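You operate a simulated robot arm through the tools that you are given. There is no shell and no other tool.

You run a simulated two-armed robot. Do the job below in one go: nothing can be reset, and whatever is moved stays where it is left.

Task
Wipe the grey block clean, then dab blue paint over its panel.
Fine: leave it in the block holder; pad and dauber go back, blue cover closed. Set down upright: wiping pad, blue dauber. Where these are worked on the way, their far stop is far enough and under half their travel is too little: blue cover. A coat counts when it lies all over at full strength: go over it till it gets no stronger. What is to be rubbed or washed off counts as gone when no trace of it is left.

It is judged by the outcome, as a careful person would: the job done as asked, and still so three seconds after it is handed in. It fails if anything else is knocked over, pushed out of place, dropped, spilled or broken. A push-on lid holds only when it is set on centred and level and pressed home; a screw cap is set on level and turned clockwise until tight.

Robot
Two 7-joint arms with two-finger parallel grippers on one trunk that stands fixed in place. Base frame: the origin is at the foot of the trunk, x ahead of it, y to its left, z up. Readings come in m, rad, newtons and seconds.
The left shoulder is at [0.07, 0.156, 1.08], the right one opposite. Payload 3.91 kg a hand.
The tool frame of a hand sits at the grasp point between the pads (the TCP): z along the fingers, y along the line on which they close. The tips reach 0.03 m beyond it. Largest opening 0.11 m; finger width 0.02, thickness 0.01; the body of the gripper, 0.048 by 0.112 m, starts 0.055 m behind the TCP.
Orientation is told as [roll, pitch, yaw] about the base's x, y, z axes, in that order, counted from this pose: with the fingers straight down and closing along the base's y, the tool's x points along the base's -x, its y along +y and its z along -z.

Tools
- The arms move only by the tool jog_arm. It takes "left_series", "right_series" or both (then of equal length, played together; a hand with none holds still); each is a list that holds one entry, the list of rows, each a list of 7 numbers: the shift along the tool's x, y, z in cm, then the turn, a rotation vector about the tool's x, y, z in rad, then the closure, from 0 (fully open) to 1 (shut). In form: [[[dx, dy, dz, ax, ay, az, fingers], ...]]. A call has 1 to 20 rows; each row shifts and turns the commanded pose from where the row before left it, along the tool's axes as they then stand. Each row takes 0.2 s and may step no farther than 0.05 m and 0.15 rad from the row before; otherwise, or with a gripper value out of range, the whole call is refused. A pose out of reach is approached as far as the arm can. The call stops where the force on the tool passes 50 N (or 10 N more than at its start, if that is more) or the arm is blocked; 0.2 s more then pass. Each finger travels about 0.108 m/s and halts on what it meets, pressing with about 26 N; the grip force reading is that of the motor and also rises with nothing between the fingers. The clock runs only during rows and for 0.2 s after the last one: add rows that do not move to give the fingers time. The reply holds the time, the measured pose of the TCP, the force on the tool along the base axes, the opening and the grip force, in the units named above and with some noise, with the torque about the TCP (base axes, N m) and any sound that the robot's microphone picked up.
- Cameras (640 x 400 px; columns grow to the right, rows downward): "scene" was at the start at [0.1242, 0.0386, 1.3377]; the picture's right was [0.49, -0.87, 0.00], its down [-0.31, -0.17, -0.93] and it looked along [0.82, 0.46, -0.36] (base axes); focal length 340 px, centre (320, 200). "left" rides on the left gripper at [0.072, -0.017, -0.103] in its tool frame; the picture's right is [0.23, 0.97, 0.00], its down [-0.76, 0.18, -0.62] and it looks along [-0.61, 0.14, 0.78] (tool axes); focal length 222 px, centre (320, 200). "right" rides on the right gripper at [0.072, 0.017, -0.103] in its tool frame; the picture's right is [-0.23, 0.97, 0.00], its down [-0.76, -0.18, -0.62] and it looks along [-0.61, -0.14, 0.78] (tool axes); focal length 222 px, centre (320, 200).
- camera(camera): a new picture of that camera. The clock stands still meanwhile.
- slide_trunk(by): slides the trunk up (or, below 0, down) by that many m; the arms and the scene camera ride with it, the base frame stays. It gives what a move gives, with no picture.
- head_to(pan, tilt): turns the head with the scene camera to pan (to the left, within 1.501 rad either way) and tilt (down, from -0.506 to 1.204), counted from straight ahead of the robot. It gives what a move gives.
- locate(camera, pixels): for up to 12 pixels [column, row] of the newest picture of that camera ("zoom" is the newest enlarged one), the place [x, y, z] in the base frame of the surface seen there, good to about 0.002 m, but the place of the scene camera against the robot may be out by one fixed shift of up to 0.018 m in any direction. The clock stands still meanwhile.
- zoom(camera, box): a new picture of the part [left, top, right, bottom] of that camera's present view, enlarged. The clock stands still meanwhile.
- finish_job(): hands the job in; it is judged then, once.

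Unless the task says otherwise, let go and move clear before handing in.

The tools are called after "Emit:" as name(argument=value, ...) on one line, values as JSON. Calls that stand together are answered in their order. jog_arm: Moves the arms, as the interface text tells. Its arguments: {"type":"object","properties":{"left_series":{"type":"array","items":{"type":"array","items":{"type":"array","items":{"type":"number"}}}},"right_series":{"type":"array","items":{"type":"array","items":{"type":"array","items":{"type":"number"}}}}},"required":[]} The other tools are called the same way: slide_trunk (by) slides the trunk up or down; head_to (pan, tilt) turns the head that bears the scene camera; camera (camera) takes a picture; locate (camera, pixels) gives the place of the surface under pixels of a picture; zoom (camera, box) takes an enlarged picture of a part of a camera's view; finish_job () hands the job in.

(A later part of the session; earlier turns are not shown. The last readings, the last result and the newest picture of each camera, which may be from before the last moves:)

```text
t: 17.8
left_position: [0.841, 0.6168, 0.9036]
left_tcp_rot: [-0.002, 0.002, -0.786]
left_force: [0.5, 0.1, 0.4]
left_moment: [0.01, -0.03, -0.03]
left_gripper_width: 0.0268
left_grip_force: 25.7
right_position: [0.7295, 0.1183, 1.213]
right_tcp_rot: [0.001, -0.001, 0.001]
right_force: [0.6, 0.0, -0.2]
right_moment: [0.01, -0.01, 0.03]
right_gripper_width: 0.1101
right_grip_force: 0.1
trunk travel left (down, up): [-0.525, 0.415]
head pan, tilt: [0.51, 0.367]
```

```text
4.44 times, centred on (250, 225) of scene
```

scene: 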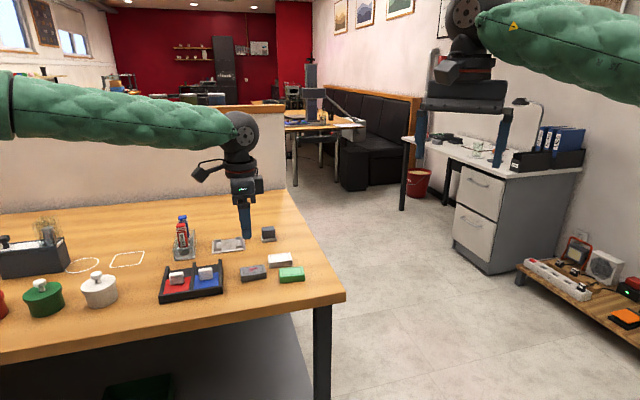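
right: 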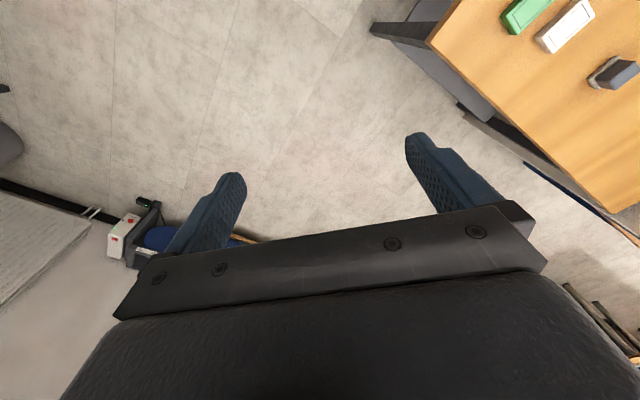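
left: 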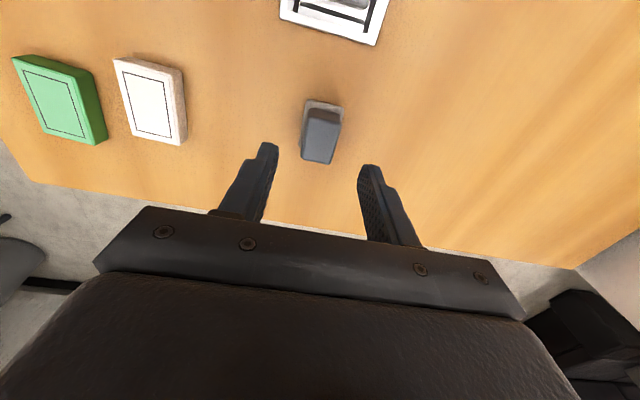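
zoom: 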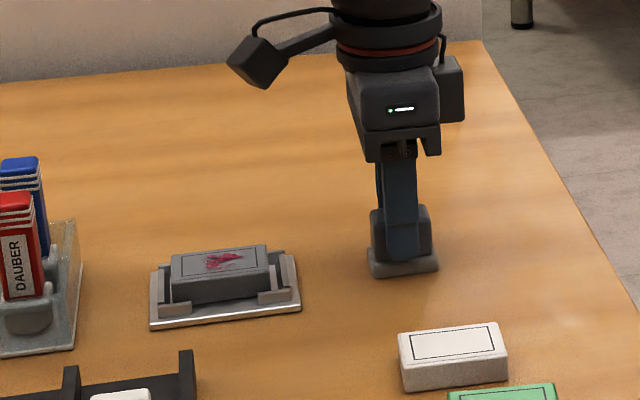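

Pad gripped (0.0268 wide). Lift and move it above the block panel.

Emit:
jog_arm(left_series=[[[0, 0, -2, 0, 0, 0, 0.9], [0, 0, -4, 0, 0, 0, 0.9], [3.81, -0.3, 0, 0, 0, 0, 0.9], [3.81, -0.3, 0, 0, 0, 0, 0.9], [3.8, -0.31, 0, 0, 0, 0, 0.9], [0, 0, 2.5, 0, 0, 0, 0.9], [0, 0, 0, 0, 0, 0, 0.9]]])

Emit:
camera(camera="left")

Emit:
zoom(camera="scene", box=[190, 200, 270, 260])

```text
t: 19.4
left_position: [0.7538, 0.6924, 0.9407]
left_tcp_rot: [-0.001, 0.001, -0.786]
left_force: [-0.2, 0.0, -1.0]
left_moment: [0.0, 0.03, 0.01]
left_gripper_width: 0.027
left_grip_force: 25.9
right_position: [0.7283, 0.1178, 1.2127]
right_tcp_rot: [0.0, -0.001, -0.001]
right_force: [-0.6, 1.0, 0.7]
right_moment: [-0.01, -0.06, 0.0]
right_gripper_width: 0.1099
right_grip_force: 0.0
trunk travel left (down, up): [-0.525, 0.415]
head pan, tilt: [0.51, 0.367]
```

```text
taken
```

left: 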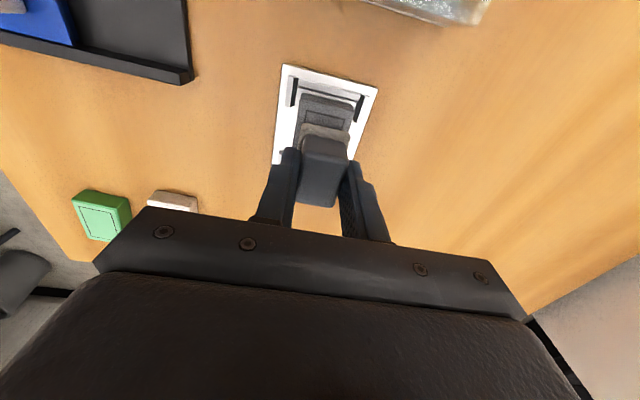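

```text
6.67 times, centred on (230, 230) of scene
```

zoom: 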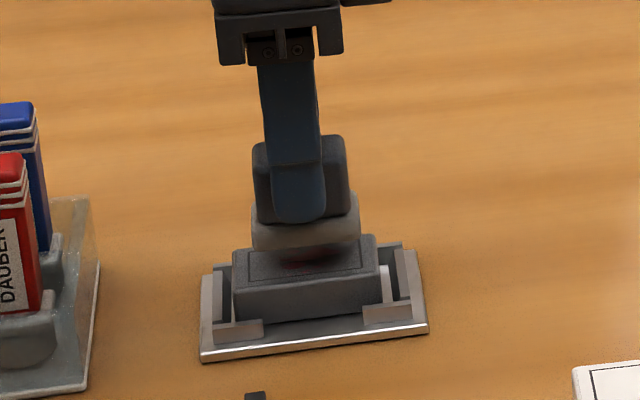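

Pad hovers ~1 cm over the panel. Lower it in small steps until contact is felt.

Emit:
jog_arm(left_series=[[[0, 0, 0.9, 0, 0, 0, 0.9], [0, 0, 0.1, 0, 0, 0, 0.9], [0, 0, 0.1, 0, 0, 0, 0.9], [0, 0, 0.1, 0, 0, 0, 0.9], [0, 0, 0, 0, 0, 0, 0.9]]])

```text
t: 20.6
left_position: [0.7551, 0.6917, 0.9271]
left_tcp_rot: [0.0, 0.0, -0.784]
left_force: [0.9, 0.0, 0.4]
left_moment: [0.03, -0.01, -0.01]
left_gripper_width: 0.0269
left_grip_force: 25.9
right_position: [0.7288, 0.118, 1.2125]
right_tcp_rot: [-0.001, -0.002, 0.001]
right_force: [-0.1, 0.5, 0.2]
right_moment: [-0.01, -0.01, 0.03]
right_gripper_width: 0.1101
right_grip_force: 0.1
trunk travel left (down, up): [-0.525, 0.415]
head pan, tilt: [0.51, 0.367]
```

Emit:
jog_arm(left_series=[[[0, 0, 0.1, 0, 0, 0, 0.9], [0, 0, 0, 0, 0, 0, 0.9]]])

Emit:
zoom(camera="scene", box=[190, 200, 270, 260])

```text
t: 21.2
left_position: [0.7542, 0.6908, 0.9265]
left_tcp_rot: [0.0, 0.0, -0.786]
left_force: [0.0, 1.9, 5.9]
left_moment: [0.05, -0.03, 0.02]
left_gripper_width: 0.0269
left_grip_force: 25.8
right_position: [0.7294, 0.1185, 1.2131]
right_tcp_rot: [0.001, 0.001, -0.001]
right_force: [-0.3, 0.7, -1.1]
right_moment: [0.03, 0.01, -0.02]
right_gripper_width: 0.1102
right_grip_force: 0.0
trunk travel left (down, up): [-0.525, 0.415]
head pan, tilt: [0.51, 0.367]
```

```text
6.67 times, centred on (230, 230) of scene
```

zoom: 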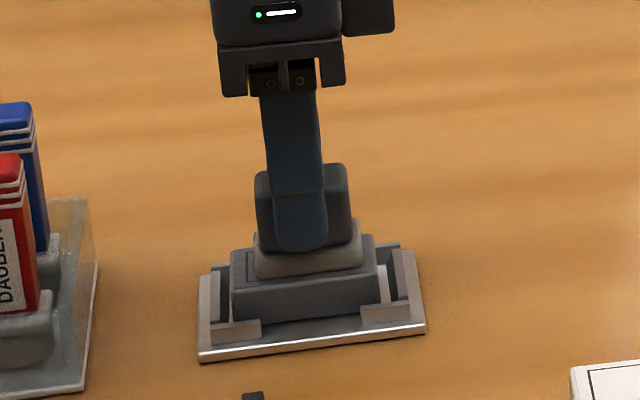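

Contact at ~6 N. Now rub with strokes along the long axis at three lateral offsets.

Emit:
jog_arm(left_series=[[[0.5, 0, 0.05, 0, 0, 0, 0.9], [0.5, 0, 0, 0, 0, 0, 0.9], [-0.7, 0, 0, 0, 0, 0, 0.9], [-0.7, 0, 0, 0, 0, 0, 0.9], [-0.6, 0, 0, 0, 0, 0, 0.9], [0, 0.5, 0, 0, 0, 0, 0.9], [0.7, 0, 0, 0, 0, 0, 0.9], [0.7, 0, 0, 0, 0, 0, 0.9], [0.6, 0, 0, 0, 0, 0, 0.9], [0, -0.5, 0, 0, 0, 0, 0.9], [0, -0.5, 0, 0, 0, 0, 0.9], [-0.7, 0, 0, 0, 0, 0, 0.9], [-0.7, 0, 0, 0, 0, 0, 0.9], [-0.6, 0, 0, 0, 0, 0, 0.9], [0, 0.5, 0, 0, 0, 0, 0.9], [0.5, 0, 0, 0, 0, 0, 0.9], [0.5, 0, 0, 0, 0, 0, 0.9]]])

Emit:
zoom(camera="scene", box=[190, 200, 270, 260])

```text
t: 24.8
left_position: [0.7548, 0.6921, 0.9279]
left_tcp_rot: [0.001, 0.0, -0.787]
left_force: [1.7, -1.2, 5.4]
left_moment: [-0.05, -0.06, -0.01]
left_gripper_width: 0.0267
left_grip_force: 25.6
right_position: [0.7299, 0.1183, 1.2121]
right_tcp_rot: [0.0, -0.002, 0.0]
right_force: [-0.7, 0.3, 0.7]
right_moment: [-0.01, 0.0, 0.01]
right_gripper_width: 0.11
right_grip_force: 0.0
trunk travel left (down, up): [-0.525, 0.415]
head pan, tilt: [0.51, 0.367]
```

```text
6.67 times, centred on (230, 230) of scene
```

zoom: 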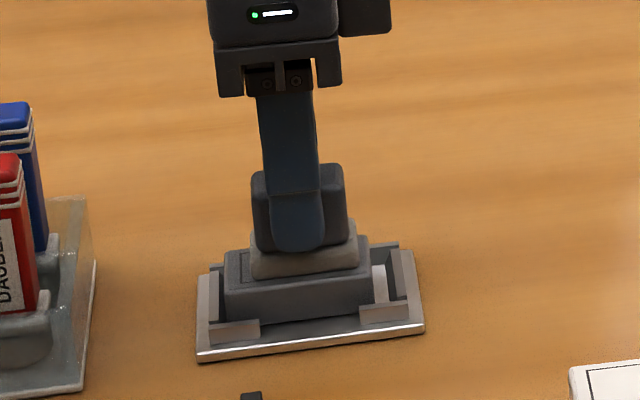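

The block slid a little against one bracket but stays in. Lift the pad to see the result.

Emit:
jog_arm(left_series=[[[0, 0, -3, 0, 0, 0, 0.9], [-3, 0, -3, 0, 0, 0, 0.9], [-4, 0, 0, 0, 0, 0, 0.9], [0, 0, 0, 0, 0, 0, 0.9]]])

Emit:
zoom(camera="left", box=[270, 20, 400, 180])

Emit:
zoom(camera="scene", box=[195, 220, 265, 270])

```text
t: 25.8
left_position: [0.8043, 0.6405, 0.9867]
left_tcp_rot: [0.0, -0.001, -0.788]
left_force: [0.2, 0.3, 0.2]
left_moment: [0.0, 0.0, -0.01]
left_gripper_width: 0.0274
left_grip_force: 26.6
right_position: [0.7296, 0.1173, 1.2119]
right_tcp_rot: [0.0, 0.001, -0.001]
right_force: [0.1, 0.6, 0.3]
right_moment: [0.02, -0.02, -0.03]
right_gripper_width: 0.1099
right_grip_force: 0.0
trunk travel left (down, up): [-0.525, 0.415]
head pan, tilt: [0.51, 0.367]
```

```text
2.50 times, centred on (335, 100) of left
```

zoom: 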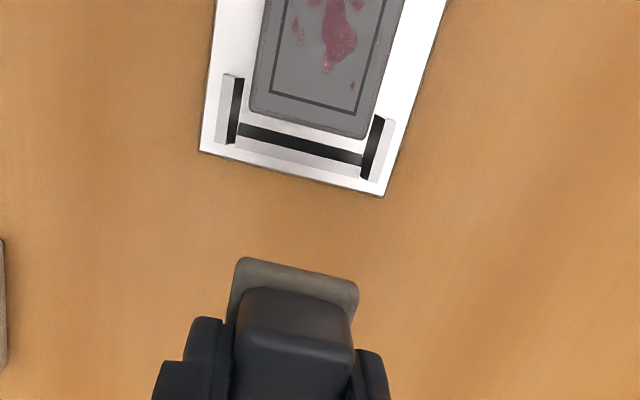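

```text
8.00 times, centred on (230, 245) of scene
```

zoom: 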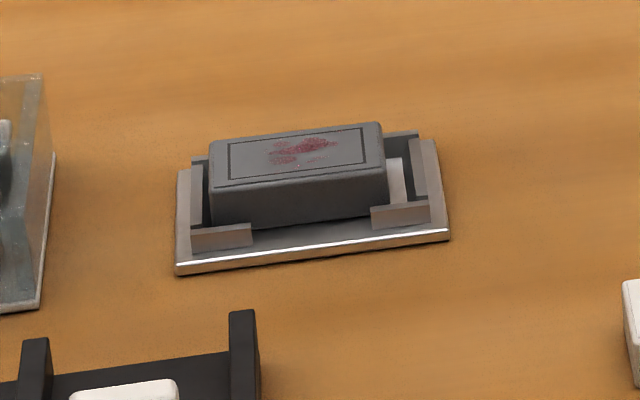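

The stain has faded but not gone. Go back and rub more, with a bit more pressure.

Emit:
jog_arm(left_series=[[[4, 0, 0, 0, 0, 0, 0.9], [3.3, 0, 3, 0, 0, 0, 0.9], [0, 0, 2.7, 0, 0, 0, 0.9], [0, 0, 0.4, 0, 0, 0, 0.9], [-1, 0, 0, 0, 0, 0, 0.9], [1, 0, 0, 0, 0, 0, 0.9], [1, 0, 0, 0, 0, 0, 0.9], [-1, 0.3, 0, 0, 0, 0, 0.9], [-1, 0, 0, 0, 0, 0, 0.9], [1, 0, 0, 0, 0, 0, 0.9], [1, 0.3, 0, 0, 0, 0, 0.9], [-1, 0, 0, 0, 0, 0, 0.9], [-1, 0, 0, 0, 0, 0, 0.9], [1, -0.4, 0, 0, 0, 0, 0.9], [1, -0.4, 0, 0, 0, 0, 0.9], [-1, 0, 0, 0, 0, 0, 0.9], [-1, -0.4, 0, 0, 0, 0, 0.9], [1, 0, 0, 0, 0, 0, 0.9], [1, 0, 0, 0, 0, 0, 0.9], [-1, 0.6, 0, 0, 0, 0, 0.9]]])

Emit:
zoom(camera="scene", box=[195, 210, 265, 260])

```text
t: 30.0
left_position: [0.7516, 0.6945, 0.9268]
left_tcp_rot: [0.001, 0.0, -0.786]
left_force: [-3.9, 1.2, 12.5]
left_moment: [-0.03, 0.18, -0.03]
left_gripper_width: 0.0272
left_grip_force: 25.7
right_position: [0.7301, 0.1174, 1.2128]
right_tcp_rot: [0.0, -0.001, 0.001]
right_force: [0.0, 0.4, -0.4]
right_moment: [0.09, -0.01, -0.04]
right_gripper_width: 0.1099
right_grip_force: 0.1
trunk travel left (down, up): [-0.525, 0.415]
head pan, tilt: [0.51, 0.367]
```

```text
8.00 times, centred on (230, 235) of scene
```

zoom: 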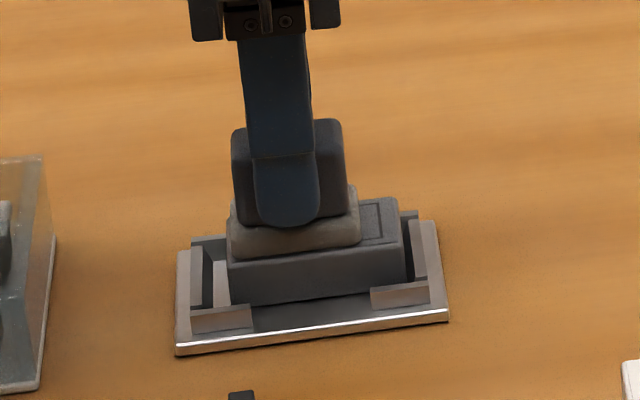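

12 N contact; the block shifts a few mm between its end stops as I rub, which is fine. Another set of strokes, then look.

Emit:
jog_arm(left_series=[[[-1, 0, 0, 0, 0, 0, 0.9], [-0.8, 0, 0, 0, 0, 0, 0.9], [1.3, 0, 0, 0, 0, 0, 0.9], [1.3, 0, 0, 0, 0, 0, 0.9], [-1.3, 0.4, 0, 0, 0, 0, 0.9], [-1.3, 0, 0, 0, 0, 0, 0.9], [1.3, 0, 0, 0, 0, 0, 0.9], [1.3, 0, 0, 0, 0, 0, 0.9], [-1.3, -0.4, 0, 0, 0, 0, 0.9], [-1.3, -0.4, 0, 0, 0, 0, 0.9], [1.3, 0, 0, 0, 0, 0, 0.9], [1.3, 0, 0, 0, 0, 0, 0.9], [-1.3, 0.4, 0, 0, 0, 0, 0.9], [-1.3, 0, 0, 0, 0, 0, 0.9], [1.3, 0, 0, 0, 0, 0, 0.9], [1.3, 0, 0, 0, 0, 0, 0.9], [-1.3, 0, 0, 0, 0, 0, 0.9], [0, 0, -3, 0, 0, 0, 0.9], [-3, 0, -3, 0, 0, 0, 0.9], [-4, 0, 0, 0, 0, 0, 0.9]]])

Emit:
zoom(camera="scene", box=[195, 220, 265, 270])

Emit:
zoom(camera="left", box=[270, 0, 400, 180])

```text
t: 34.2
left_position: [0.8054, 0.6416, 0.9874]
left_tcp_rot: [-0.004, 0.002, -0.787]
left_force: [0.2, 0.7, -0.7]
left_moment: [-0.02, 0.05, -0.01]
left_gripper_width: 0.0271
left_grip_force: 26.2
right_position: [0.7299, 0.1175, 1.2117]
right_tcp_rot: [0.0, 0.002, 0.002]
right_force: [0.0, -0.6, -0.1]
right_moment: [0.01, -0.01, -0.01]
right_gripper_width: 0.1102
right_grip_force: 0.0
trunk travel left (down, up): [-0.525, 0.415]
head pan, tilt: [0.51, 0.367]
```

```text
8.00 times, centred on (230, 245) of scene
```

zoom: 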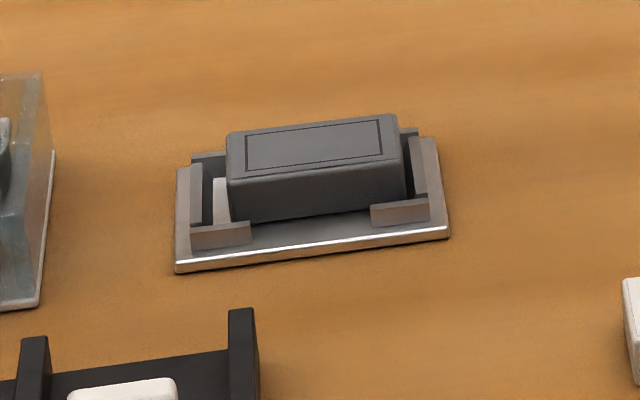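

```text
2.22 times, centred on (335, 90) of left
```

zoom: 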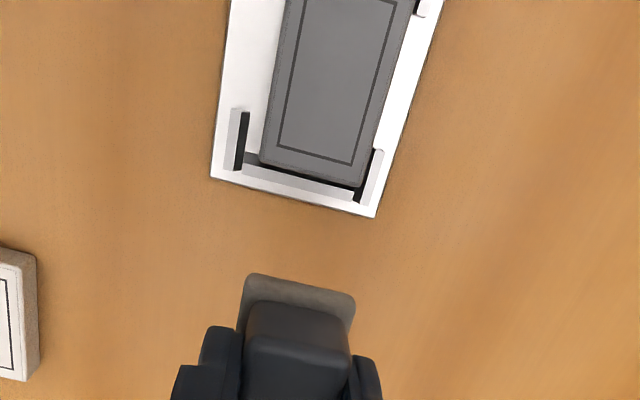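

The panel looks clean in both views. Zoom tighter to look for faint residue.

Emit:
zoom(camera="scene", box=[218, 230, 250, 252])

Emit:
zoom(camera="left", box=[320, 0, 370, 40])

```text
16.00 times, centred on (234, 241) of scene
```

zoom: 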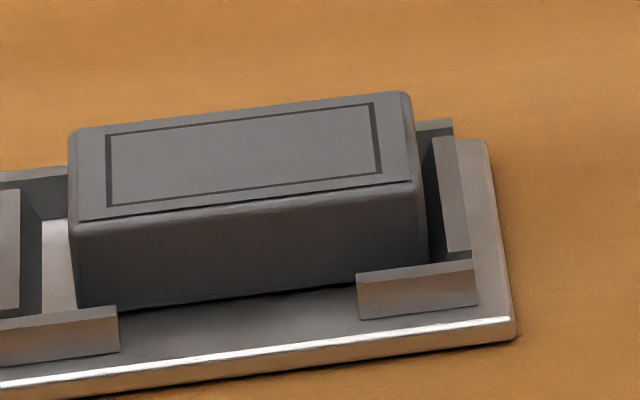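

```text
10.00 times, centred on (345, 20) of left
```

zoom: 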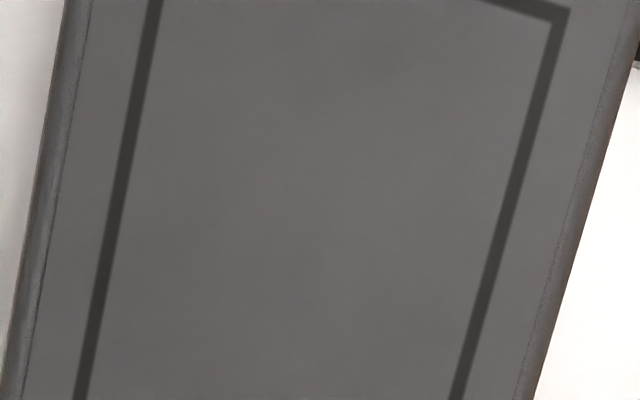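

Clean at high zoom. For certainty against faint residue I'll do one more full set of strokes including the edges.

Emit:
jog_arm(left_series=[[[4, 0, 0, 0, 0, 0, 0.9], [3, 0, 3, 0, 0, 0, 0.9], [0, 0, 2.8, 0, 0, 0, 0.9], [0, 0, 0.2, 0, 0, 0, 0.9], [-1.2, 0.6, 0, 0, 0, 0, 0.9], [1.3, 0, 0, 0, 0, 0, 0.9], [1.3, 0, 0, 0, 0, 0, 0.9], [-1.3, -0.6, 0, 0, 0, 0, 0.9], [-1.3, -0.6, 0, 0, 0, 0, 0.9], [1.3, 0, 0, 0, 0, 0, 0.9], [1.3, 0, 0, 0, 0, 0, 0.9], [-1.3, 0.6, 0, 0, 0, 0, 0.9], [-1.3, 0, 0, 0, 0, 0, 0.9], [1.3, 0, 0, 0, 0, 0, 0.9], [1.3, 0, 0, 0, 0, 0, 0.9], [-1.4, 0, 0, 0, 0, 0, 0.9], [0, 0, -3, 0, 0, 0, 0.9], [-3, 0, -3, 0, 0, 0, 0.9], [-4, 0, 0, 0, 0, 0, 0.9], [-4.42, 0.91, 0, 0, 0, 0, 0.9]]])

Emit:
camera(camera="left")

Emit:
zoom(camera="scene", box=[190, 190, 310, 270])

```text
t: 38.4
left_position: [0.8462, 0.6157, 0.9859]
left_tcp_rot: [-0.003, 0.002, -0.785]
left_force: [0.6, -0.3, -0.9]
left_moment: [0.03, 0.02, 0.02]
left_gripper_width: 0.0268
left_grip_force: 25.8
right_position: [0.7314, 0.117, 1.2108]
right_tcp_rot: [0.001, 0.001, 0.001]
right_force: [1.1, -0.6, 0.0]
right_moment: [0.04, 0.02, -0.02]
right_gripper_width: 0.11
right_grip_force: 0.1
trunk travel left (down, up): [-0.525, 0.415]
head pan, tilt: [0.51, 0.367]
```

```text
taken
```

left: 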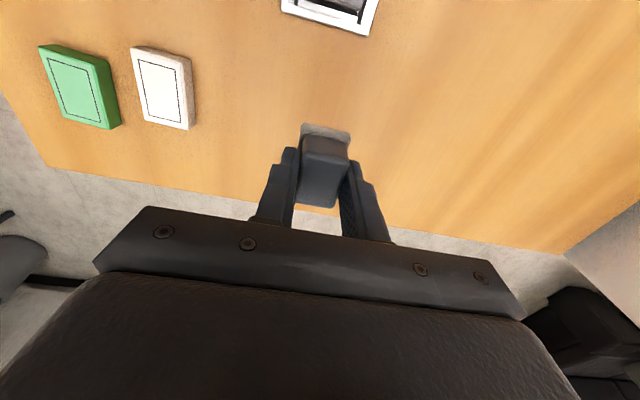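

```text
5.00 times, centred on (250, 230) of scene
```

zoom: 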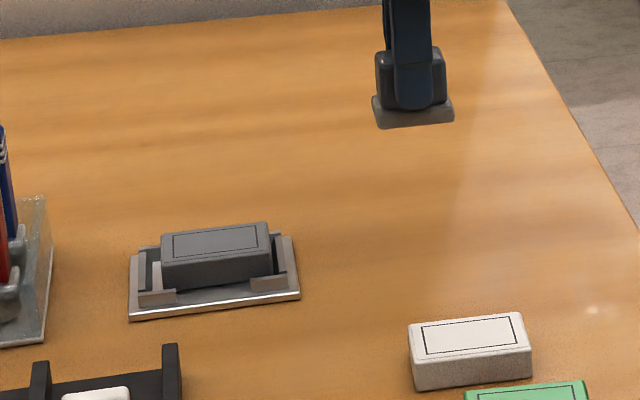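

Strokes done; the pad is back above its spot. Correct +0.2 cm and lower near the table.

Emit:
jog_arm(left_series=[[[0.2, 0, 0, 0, 0, 0, 0.9], [0, 0, 4, 0, 0, 0, 0.9], [0, 0, 3.3, 0, 0, 0, 0.9], [0, 0, 0, 0, 0, 0, 0.9]]])

Emit:
zoom(camera="left", box=[270, 100, 390, 220])

```text
t: 39.4
left_position: [0.8418, 0.6186, 0.9119]
left_tcp_rot: [0.0, -0.001, -0.785]
left_force: [0.1, 0.0, -0.4]
left_moment: [-0.03, 0.0, -0.03]
left_gripper_width: 0.027
left_grip_force: 26.2
right_position: [0.7295, 0.1186, 1.2125]
right_tcp_rot: [-0.001, 0.001, 0.0]
right_force: [-0.9, 0.9, 0.2]
right_moment: [0.0, 0.01, -0.02]
right_gripper_width: 0.1099
right_grip_force: 0.1
trunk travel left (down, up): [-0.525, 0.415]
head pan, tilt: [0.51, 0.367]
```

```text
3.33 times, centred on (330, 160) of left
```

zoom: 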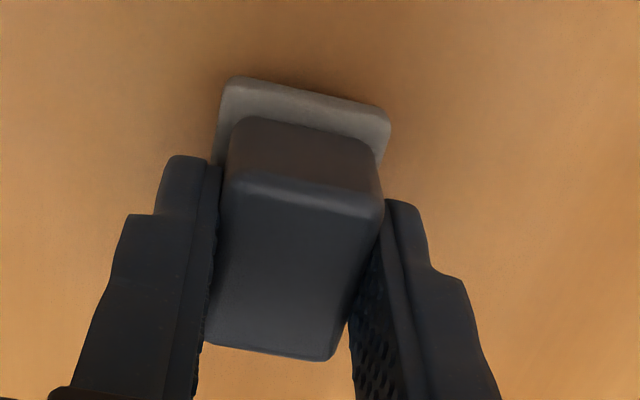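

Pose matches the pick spot. Lower to contact.

Emit:
jog_arm(left_series=[[[0, 0, 0.5, 0, 0, 0, 0.9], [0, 0, 0.1, 0, 0, 0, 0.9], [0, 0, 0.1, 0, 0, 0, 0.9], [0, 0, 0.05, 0, 0, 0, 0.9], [0, 0, 0, 0, 0, 0, 0.9]]])

```text
t: 40.6
left_position: [0.8424, 0.6175, 0.9048]
left_tcp_rot: [0.0, 0.0, -0.783]
left_force: [-0.2, -0.3, 0.0]
left_moment: [0.02, 0.02, 0.0]
left_gripper_width: 0.0268
left_grip_force: 25.5
right_position: [0.7295, 0.1179, 1.2126]
right_tcp_rot: [-0.001, -0.001, 0.001]
right_force: [0.9, -0.4, -0.2]
right_moment: [0.0, 0.01, -0.02]
right_gripper_width: 0.11
right_grip_force: 0.0
trunk travel left (down, up): [-0.525, 0.415]
head pan, tilt: [0.51, 0.367]
```

Emit:
jog_arm(left_series=[[[0, 0, 0.1, 0, 0, 0, 0.9], [0, 0, 0, 0, 0, 0, 0.9]]])

```text
t: 41.2
left_position: [0.841, 0.6162, 0.9039]
left_tcp_rot: [-0.001, 0.0, -0.785]
left_force: [0.8, 0.4, -0.3]
left_moment: [0.0, -0.01, 0.01]
left_gripper_width: 0.0269
left_grip_force: 25.9
right_position: [0.7313, 0.119, 1.2114]
right_tcp_rot: [0.001, 0.0, 0.001]
right_force: [-0.3, -0.1, 0.3]
right_moment: [-0.02, -0.01, -0.01]
right_gripper_width: 0.1099
right_grip_force: 0.0
trunk travel left (down, up): [-0.525, 0.415]
head pan, tilt: [0.51, 0.367]
```

Emit:
jog_arm(left_series=[[[0, 0, 0.1, 0, 0, 0, 0.9], [0, 0, 0, 0, 0, 0, 0.9]]])

Emit:
zoom(camera="scene", box=[240, 200, 300, 250])

```text
t: 41.8
left_position: [0.8411, 0.6166, 0.9044]
left_tcp_rot: [-0.001, -0.001, -0.787]
left_force: [0.1, 0.2, 1.9]
left_moment: [-0.03, 0.0, 0.02]
left_gripper_width: 0.027
left_grip_force: 26.1
right_position: [0.7302, 0.1179, 1.2115]
right_tcp_rot: [0.0, -0.001, 0.0]
right_force: [0.0, 0.9, 0.3]
right_moment: [0.02, 0.0, -0.01]
right_gripper_width: 0.1102
right_grip_force: 0.0
trunk travel left (down, up): [-0.525, 0.415]
head pan, tilt: [0.51, 0.367]
```

```text
8.00 times, centred on (270, 225) of scene
```

zoom: 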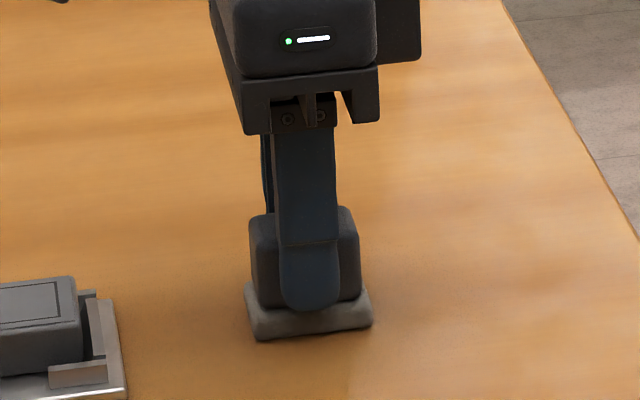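

Pad rests on the table (1.9 N). Release and rise.

Emit:
jog_arm(left_series=[[[0, 0, 0, 0, 0, 0, 0.5], [0, 0, 0, 0, 0, 0, 0.5], [0, 0, -4, 0, 0, 0, 0.5], [0, 0, -4, 0, 0, 0, 0.5], [0, 0, -4, 0, 0, 0, 0.5], [0, 0, 0, 0, 0, 0, 0.5]]])

Emit:
zoom(camera="scene", box=[150, 200, 310, 300])

Emit:
zoom(camera="scene", box=[155, 210, 215, 260])

```text
t: 43.2
left_position: [0.8424, 0.6175, 1.0221]
left_tcp_rot: [-0.002, -0.001, -0.788]
left_force: [1.3, -0.3, 0.6]
left_moment: [0.0, 0.04, 0.0]
left_gripper_width: 0.0551
left_grip_force: 0.0
right_position: [0.7307, 0.1187, 1.2118]
right_tcp_rot: [0.0, 0.001, -0.001]
right_force: [0.2, 0.2, 0.7]
right_moment: [-0.01, 0.01, 0.03]
right_gripper_width: 0.1101
right_grip_force: 0.1
trunk travel left (down, up): [-0.525, 0.415]
head pan, tilt: [0.51, 0.367]
```

```text
4.00 times, centred on (230, 250) of scene
```

zoom: 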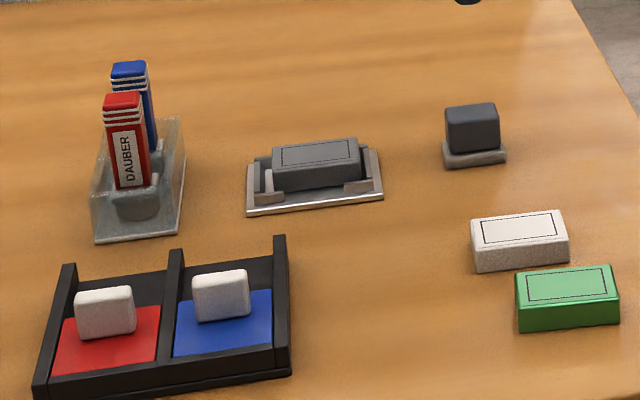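

```text
8.00 times, centred on (185, 235) of scene
```

zoom: 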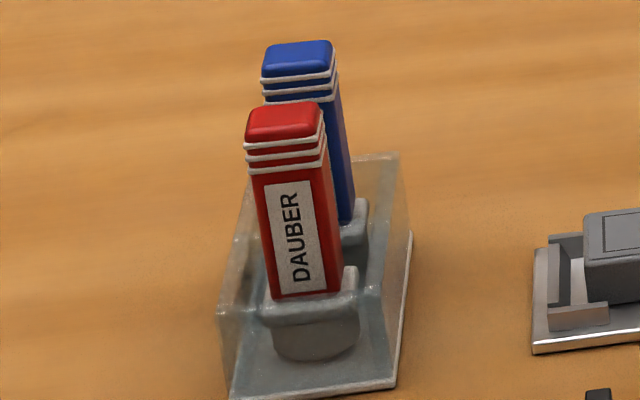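

Pad is upright in its place, and the block is clean. Next: hover above the blue cover to see it closely.

Emit:
jog_arm(left_series=[[[3.04, -3.51, 0, 0, 0, 0, 0.5], [3.04, -3.51, 0, 0, 0, 0, 0.5], [3.04, -3.51, 0, 0, 0, 0, 0.5], [3.04, -3.5, 0, 0, 0, 0, 0.5], [3.02, -3.5, 0, 0, 0, 0, 0.5], [0, 0, 0, 0, 0, 0, 0.5]]])

Emit:
camera(camera="left")

Emit:
zoom(camera="left", box=[220, 0, 440, 200])

```text
t: 44.6
left_position: [0.6091, 0.6001, 1.022]
left_tcp_rot: [0.0, 0.002, -0.787]
left_force: [0.1, 0.2, 0.5]
left_moment: [0.01, 0.02, 0.01]
left_gripper_width: 0.055
left_grip_force: 0.0
right_position: [0.7309, 0.117, 1.2118]
right_tcp_rot: [0.0, 0.001, -0.001]
right_force: [-0.2, -0.1, -0.2]
right_moment: [-0.05, 0.07, 0.04]
right_gripper_width: 0.1097
right_grip_force: 0.0
trunk travel left (down, up): [-0.525, 0.415]
head pan, tilt: [0.51, 0.367]
```

```text
taken
```

left: 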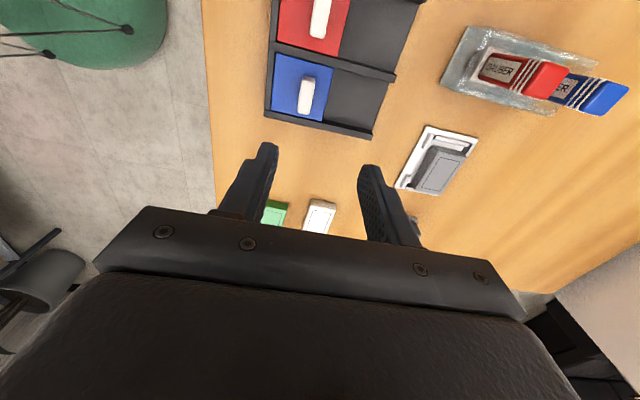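

```text
2.00 times, centred on (330, 100) of left
```

zoom: 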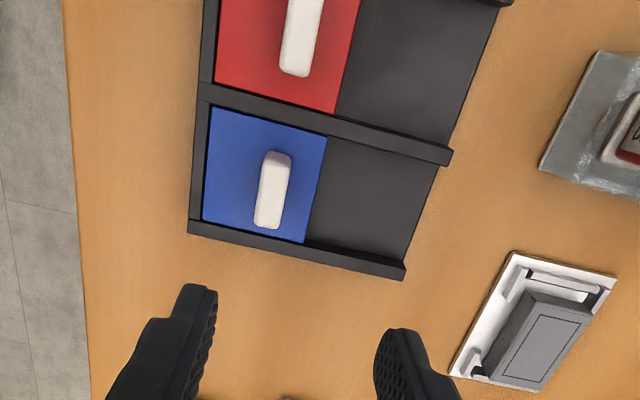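

The blue cover's white tab at zoom (271,190) is long along v and thin along u, with free space toward +u (right). Locate its points.

Emit:
locate(camera="zoom", pixels=[[268, 155], [289, 160], [277, 225], [257, 220], [272, 188], [211, 108], [327, 138], [304, 241], [204, 218], [420, 220], [408, 265], [445, 152]])

Emit:
zoom(camera="left", box=[270, 40, 400, 150])

Emit:
zoom(camera="scene", box=[150, 250, 235, 310])

```text
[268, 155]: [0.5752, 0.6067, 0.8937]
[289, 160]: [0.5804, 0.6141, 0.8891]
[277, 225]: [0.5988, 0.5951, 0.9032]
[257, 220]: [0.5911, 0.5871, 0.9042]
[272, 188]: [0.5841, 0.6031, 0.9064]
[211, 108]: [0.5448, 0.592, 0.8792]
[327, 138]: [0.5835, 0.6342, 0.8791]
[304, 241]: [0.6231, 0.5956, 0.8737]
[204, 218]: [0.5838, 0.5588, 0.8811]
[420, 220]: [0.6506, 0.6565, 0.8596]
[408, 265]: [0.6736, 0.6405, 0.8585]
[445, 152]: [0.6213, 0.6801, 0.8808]
```

```text
3.64 times, centred on (335, 95) of left
```

zoom: 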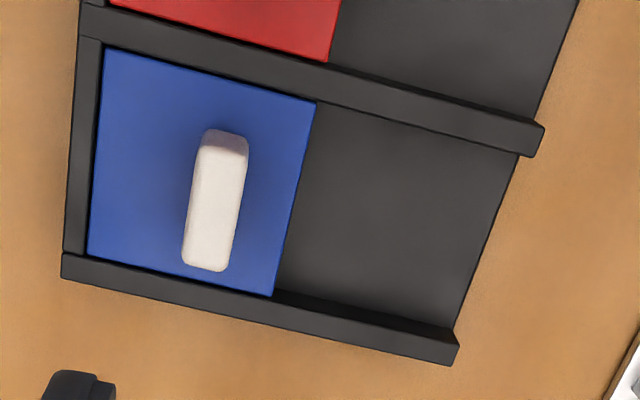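

```text
6.67 times, centred on (192, 280) of scene
```

zoom: 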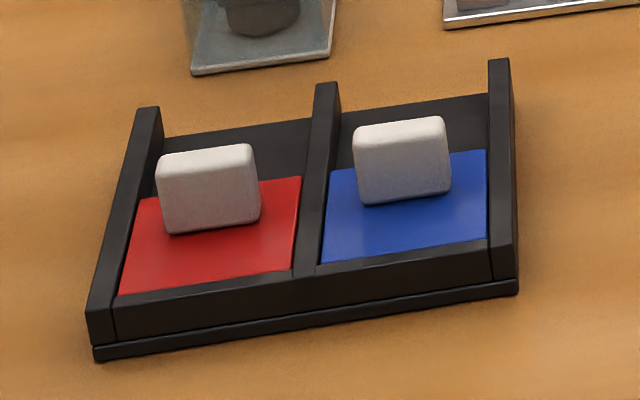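

I'll get a tight left zoom of the tab to find its centre and yaw.

Emit:
zoom(camera="left", box=[285, 60, 345, 125])

```text
6.15 times, centred on (315, 92) of left
```

zoom: 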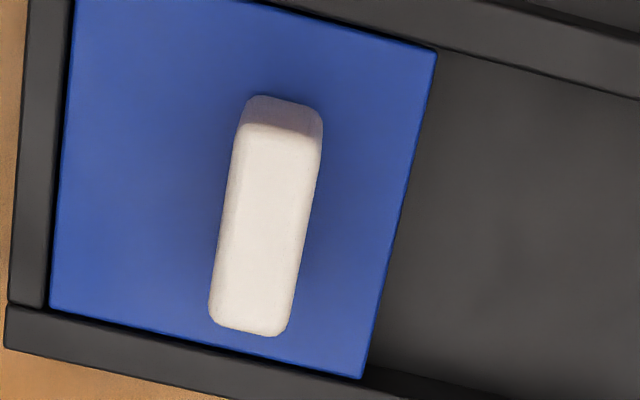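

Emit:
locate(camera="zoom", pixels=[[255, 130], [310, 138], [275, 328], [222, 315], [265, 225], [240, 220], [295, 228], [500, 200], [450, 330], [600, 120], [380, 250], [25, 320]])

```text
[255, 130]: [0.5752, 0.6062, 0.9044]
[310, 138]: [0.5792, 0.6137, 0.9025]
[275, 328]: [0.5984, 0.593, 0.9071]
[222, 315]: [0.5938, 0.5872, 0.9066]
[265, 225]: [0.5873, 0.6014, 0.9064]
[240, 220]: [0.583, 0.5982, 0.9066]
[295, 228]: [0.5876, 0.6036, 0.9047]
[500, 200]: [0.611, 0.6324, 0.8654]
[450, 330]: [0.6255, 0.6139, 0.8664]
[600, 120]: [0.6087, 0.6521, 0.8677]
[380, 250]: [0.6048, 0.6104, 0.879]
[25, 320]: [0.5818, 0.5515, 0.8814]
```

Tab centre is (0.5867, 0.6000), top 0.9066. Move over it with a 4 cm opening, descend, and grip.

Emit:
jog_arm(left_series=[[[1.65, -1.65, 0, 0, 0, 0, 0.63], [0, 0, 4, 0, 0, 0, 0.63], [0, 0, 4, 0, 0, 0, 0.63], [0, 0, 2.2, 0, 0, 0, 0.63], [0, 0, 0.6, 0, 0, 0, 0.63], [0, 0, 0, 0, 0, 0, 0.63]]])

Emit:
zoom(camera="scene", box=[150, 240, 235, 310])

Emit:
camera(camera="left")

```text
t: 46.0
left_position: [0.5856, 0.6017, 0.9153]
left_tcp_rot: [-0.001, 0.001, -0.785]
left_force: [0.2, 0.0, -0.1]
left_moment: [0.07, -0.01, 0.04]
left_gripper_width: 0.0406
left_grip_force: 0.1
right_position: [0.7292, 0.1189, 1.212]
right_tcp_rot: [0.0, 0.0, -0.001]
right_force: [-0.7, -0.3, 0.5]
right_moment: [0.03, -0.01, 0.0]
right_gripper_width: 0.11
right_grip_force: 0.1
trunk travel left (down, up): [-0.525, 0.415]
head pan, tilt: [0.51, 0.367]
```

```text
5.71 times, centred on (192, 275) of scene
```

zoom: 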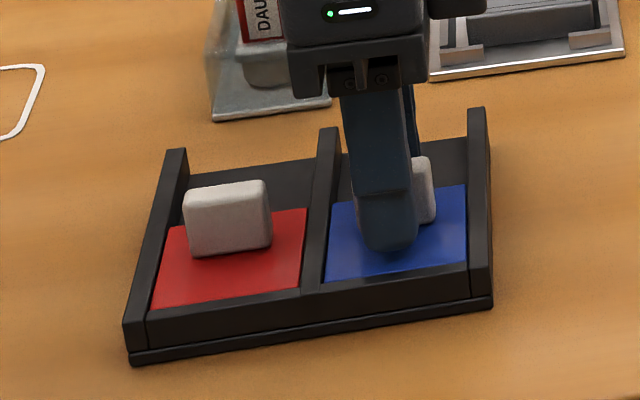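

```text
taken
```

left: 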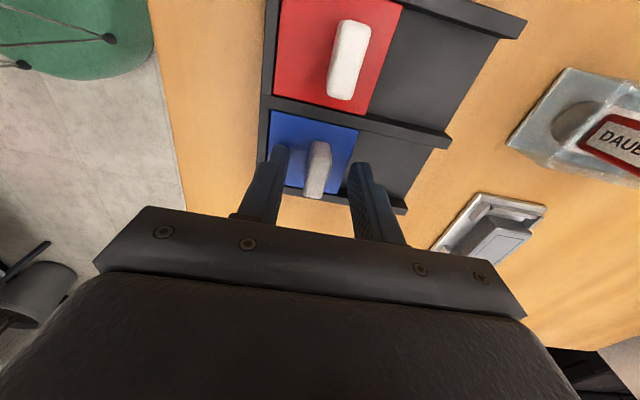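

Tab is between the fingers. Close, then slide along +y (tool).

Emit:
jog_arm(left_series=[[[0, 0, 0, 0, 0, 0, 0.85], [0, 0, 0, 0, 0, 0, 1], [0, 0, 0, 0, 0, 0, 1], [0, 1, 0, 0, 0, 0, 1], [0, 1, 0, 0, 0, 0, 1], [0, 1, 0, 0, 0, 0, 1], [0, 1, 0, 0, 0, 0, 1], [0, 0, 0, 0, 0, 0, 1]]])

Emit:
zoom(camera="scene", box=[150, 240, 235, 310])

```text
t: 47.8
left_position: [0.6151, 0.63, 0.9156]
left_tcp_rot: [-0.002, 0.001, -0.785]
left_force: [-2.5, 1.7, -5.0]
left_moment: [0.32, 0.23, 0.02]
left_gripper_width: 0.0121
left_grip_force: 45.0
right_position: [0.73, 0.1183, 1.2117]
right_tcp_rot: [0.0, 0.001, 0.001]
right_force: [0.2, -0.3, -0.2]
right_moment: [0.05, 0.03, -0.02]
right_gripper_width: 0.1099
right_grip_force: 0.1
trunk travel left (down, up): [-0.525, 0.415]
head pan, tilt: [0.51, 0.367]
```

```text
5.71 times, centred on (192, 275) of scene
```

zoom: 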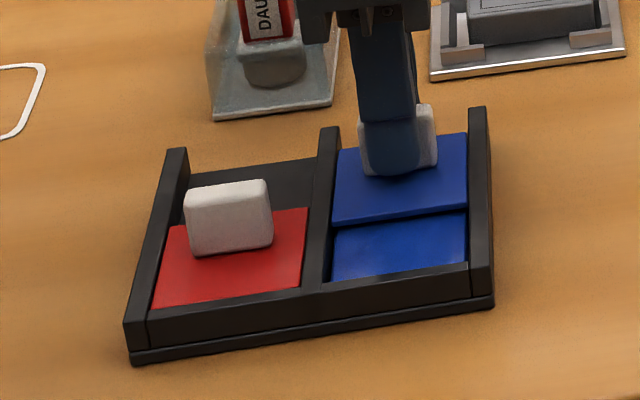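

The cover slides, exposing the blue pad below. Continue toward the far stop in smaller steps.

Emit:
jog_arm(left_series=[[[0, 0.6, 0, 0, 0, 0, 1], [0, 0.3, 0, 0, 0, 0, 1], [0, 0.3, 0, 0, 0, 0, 1], [0, 0.2, 0, 0, 0, 0, 1], [0, 0, 0, 0, 0, 0, 1]]])

Emit:
zoom(camera="scene", box=[150, 240, 235, 310])

```text
t: 49.0
left_position: [0.6259, 0.641, 0.9156]
left_tcp_rot: [-0.002, -0.001, -0.784]
left_force: [-3.6, 6.7, -3.7]
left_moment: [0.43, 0.3, 0.05]
left_gripper_width: 0.012
left_grip_force: 44.4
right_position: [0.7306, 0.1202, 1.2121]
right_tcp_rot: [0.0, 0.0, 0.001]
right_force: [-0.4, 0.6, 0.3]
right_moment: [-0.01, -0.01, 0.0]
right_gripper_width: 0.11
right_grip_force: 0.0
trunk travel left (down, up): [-0.525, 0.415]
head pan, tilt: [0.51, 0.367]
```

```text
5.71 times, centred on (192, 275) of scene
```

zoom: 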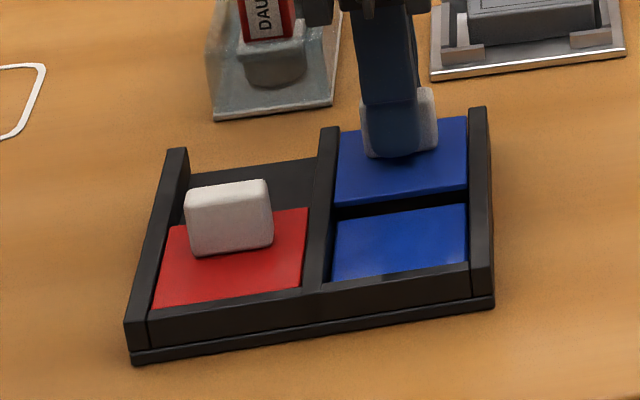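

Pad fully exposed; a sideways load of ~7 N suggests a slight drift, so ease +x a bit and continue to the stop.

Emit:
jog_arm(left_series=[[[0.1, 0.2, 0, 0, 0, 0, 1], [0, 0.2, 0, 0, 0, 0, 1], [0, 0, 0, 0, 0, 0, 1]]])

```text
t: 49.8
left_position: [0.6269, 0.6409, 0.9156]
left_tcp_rot: [0.0, 0.001, -0.786]
left_force: [-6.1, -7.2, -11.6]
left_moment: [-0.38, -0.29, 0.09]
left_gripper_width: 0.0118
left_grip_force: 45.3
right_position: [0.73, 0.1173, 1.2127]
right_tcp_rot: [-0.001, 0.002, -0.001]
right_force: [0.0, -0.4, 0.4]
right_moment: [0.0, -0.01, 0.0]
right_gripper_width: 0.1097
right_grip_force: 0.1
trunk travel left (down, up): [-0.525, 0.415]
head pan, tilt: [0.51, 0.367]
```

At the far stop (position held, -9 N along u). Relax, open, and rise.

Emit:
jog_arm(left_series=[[[0, -0.25, 0, 0, 0, 0, 1], [0, 0, 0, 0, 0, 0, 0.63], [0, 0, 0, 0, 0, 0, 0.63], [0, 0, -3, 0, 0, 0, 0.63], [0, 0, -4, 0, 0, 0, 0.63], [0, 0, -4, 0, 0, 0, 0.5], [0, 0, 0, 0, 0, 0, 0.5]]])

Emit:
camera(camera="left")

Emit:
zoom(camera="scene", box=[150, 200, 250, 310])

Emit:
zoom(camera="left", box=[230, 0, 430, 200])

```text
t: 51.4
left_position: [0.6258, 0.6407, 1.0246]
left_tcp_rot: [0.0, -0.001, -0.787]
left_force: [0.4, -0.6, -0.1]
left_moment: [0.01, -0.01, 0.03]
left_gripper_width: 0.0553
left_grip_force: 0.1
right_position: [0.7295, 0.1189, 1.2116]
right_tcp_rot: [0.0, 0.0, 0.0]
right_force: [-0.1, 0.2, -0.2]
right_moment: [0.0, -0.01, -0.02]
right_gripper_width: 0.1099
right_grip_force: 0.1
trunk travel left (down, up): [-0.525, 0.415]
head pan, tilt: [0.51, 0.367]
```

```text
taken
```

left: 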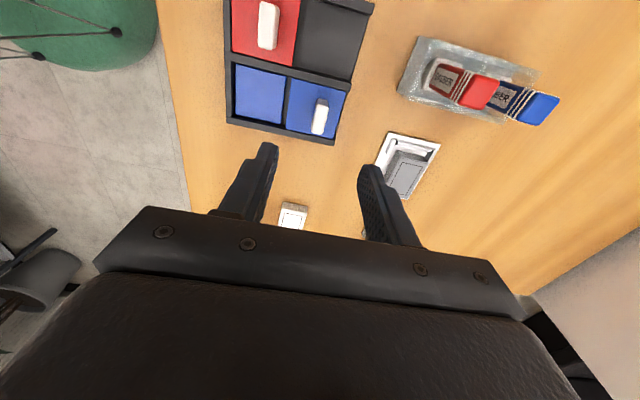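

```text
3.64 times, centred on (200, 255) of scene
```

zoom: 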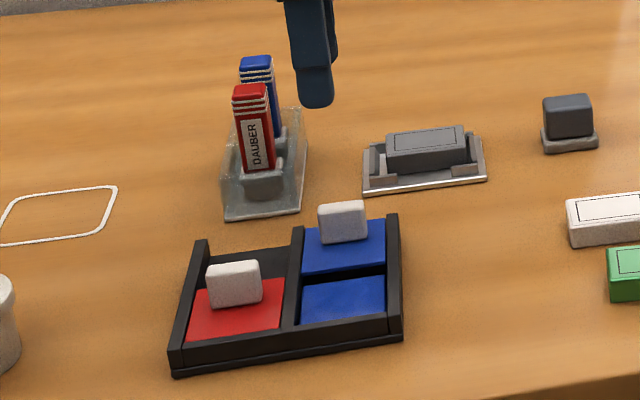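

```text
2.00 times, centred on (330, 100) of left
```

zoom: 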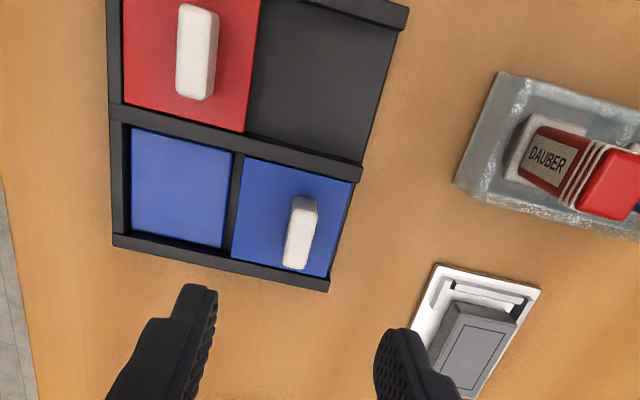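

The cover is fully open; paint pad visible at zoom (180,190). Locate it and the daubers.

Emit:
locate(camera="zoom", pixels=[[134, 132], [230, 156], [220, 244], [133, 226], [180, 190], [300, 235], [610, 180], [550, 155], [505, 78], [462, 180], [345, 170], [325, 285]])

Emit:
zoom(camera="left", box=[390, 20, 570, 140])

```text
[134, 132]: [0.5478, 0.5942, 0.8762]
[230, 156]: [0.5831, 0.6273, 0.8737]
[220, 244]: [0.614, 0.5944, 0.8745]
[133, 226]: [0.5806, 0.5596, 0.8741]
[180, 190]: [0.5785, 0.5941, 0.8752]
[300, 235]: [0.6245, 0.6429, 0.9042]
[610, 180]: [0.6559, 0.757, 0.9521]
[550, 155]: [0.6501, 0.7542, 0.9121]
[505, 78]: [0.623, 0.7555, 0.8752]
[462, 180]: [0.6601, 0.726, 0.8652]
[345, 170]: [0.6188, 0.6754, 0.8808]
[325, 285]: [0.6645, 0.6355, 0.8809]
```

```text
3.33 times, centred on (480, 80) of left
```

zoom: 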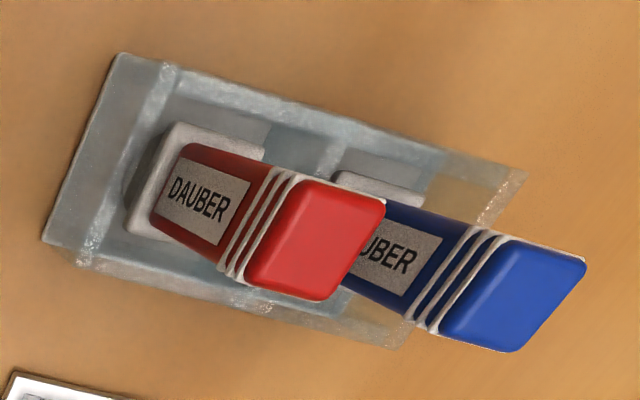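

Paint pad centre ≈(0.581, 0.594, 0.8745). Locate points on the daubers.

Emit:
locate(camera="zoom", pixels=[[515, 245], [580, 268], [517, 345], [445, 325], [512, 295], [400, 205], [370, 180], [300, 185], [380, 205], [330, 295], [255, 280], [315, 240]])

Emit:
locate(camera="zoom", pixels=[[140, 190], [170, 130], [255, 150], [135, 225], [120, 60], [520, 175], [400, 340], [50, 235], [160, 75], [85, 255], [330, 150], [300, 320]])

```text
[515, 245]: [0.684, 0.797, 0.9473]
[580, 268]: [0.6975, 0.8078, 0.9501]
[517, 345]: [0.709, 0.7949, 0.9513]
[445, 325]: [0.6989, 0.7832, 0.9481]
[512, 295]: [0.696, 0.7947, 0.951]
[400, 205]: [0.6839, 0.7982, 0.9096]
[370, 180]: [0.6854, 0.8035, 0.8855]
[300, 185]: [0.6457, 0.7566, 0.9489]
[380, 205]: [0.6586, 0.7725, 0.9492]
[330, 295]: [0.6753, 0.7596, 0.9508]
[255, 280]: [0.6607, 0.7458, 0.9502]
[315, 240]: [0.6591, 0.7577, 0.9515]
```

```text
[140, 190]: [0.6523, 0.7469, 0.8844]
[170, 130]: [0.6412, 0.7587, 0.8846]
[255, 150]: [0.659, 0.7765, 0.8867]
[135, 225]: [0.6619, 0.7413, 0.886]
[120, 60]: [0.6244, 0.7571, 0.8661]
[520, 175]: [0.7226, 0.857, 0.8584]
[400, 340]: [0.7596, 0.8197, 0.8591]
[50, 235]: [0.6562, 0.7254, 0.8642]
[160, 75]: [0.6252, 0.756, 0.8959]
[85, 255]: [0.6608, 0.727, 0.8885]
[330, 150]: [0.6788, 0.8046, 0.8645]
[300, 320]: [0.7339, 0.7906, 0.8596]
```

Blue dauber: top centre ≈(0.697, 0.796), z 0.951, ~0.022 square; red is 0.053 m away along u, so a narrow 4.2 cm opening in the current yaw fits between. Hover above it.

Emit:
jog_arm(left_series=[[[1.48, 4.03, 0, 0, 0, 0, 0.6], [1.48, 4.03, 0, 0, 0, 0, 0.6], [1.48, 4.03, 0, 0, 0, 0, 0.6], [1.47, 4.03, 0, 0, 0, 0, 0.6], [0, 0, 0, 0, 0, 0, 0.6]]])

Emit:
camera(camera="left")

Emit:
zoom(camera="left", box=[240, 40, 400, 200])

Emit:
zoom(camera="scene", box=[150, 180, 230, 260])

```text
t: 52.6
left_position: [0.6993, 0.7968, 1.0252]
left_tcp_rot: [0.0, 0.0, -0.785]
left_force: [-0.3, -0.5, 0.2]
left_moment: [0.01, -0.03, 0.0]
left_gripper_width: 0.0439
left_grip_force: 0.1
right_position: [0.7299, 0.1183, 1.2127]
right_tcp_rot: [-0.001, 0.0, 0.0]
right_force: [-0.1, -0.4, -0.1]
right_moment: [0.01, -0.01, -0.03]
right_gripper_width: 0.1099
right_grip_force: 0.0
trunk travel left (down, up): [-0.525, 0.415]
head pan, tilt: [0.51, 0.367]
```

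```text
taken
```

left: 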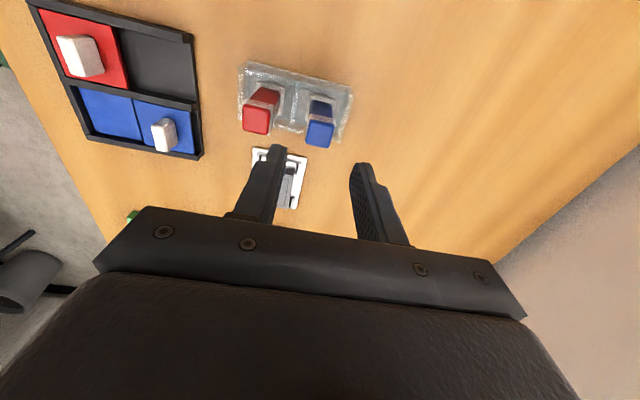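

```text
2.50 times, centred on (320, 120) of left
```

zoom: 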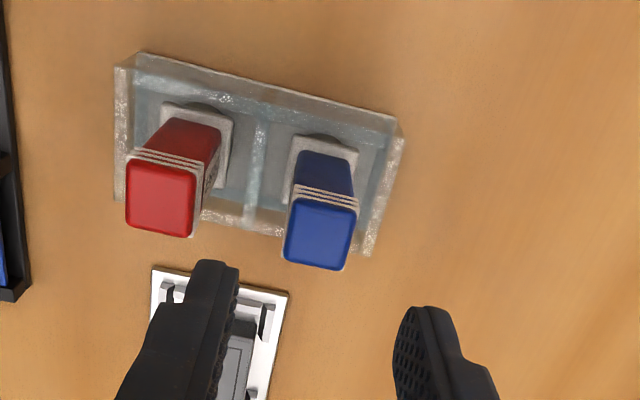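

```text
5.00 times, centred on (190, 220) of scene
```

zoom: 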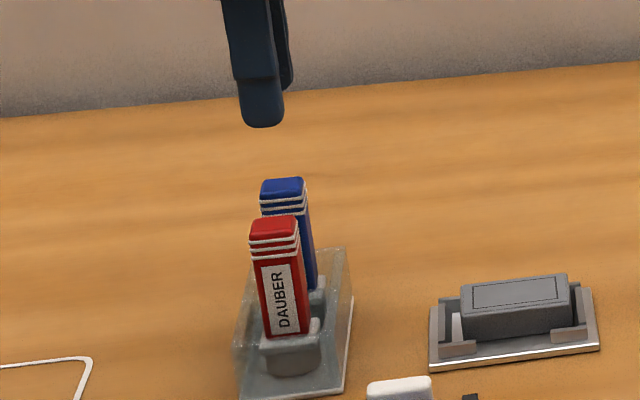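

Emit:
zoom(camera="left", box=[290, 70, 360, 155])

```text
4.71 times, centred on (325, 112) of left
```

zoom: 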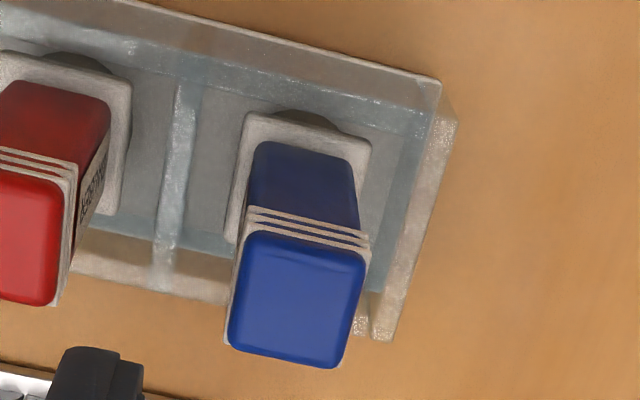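

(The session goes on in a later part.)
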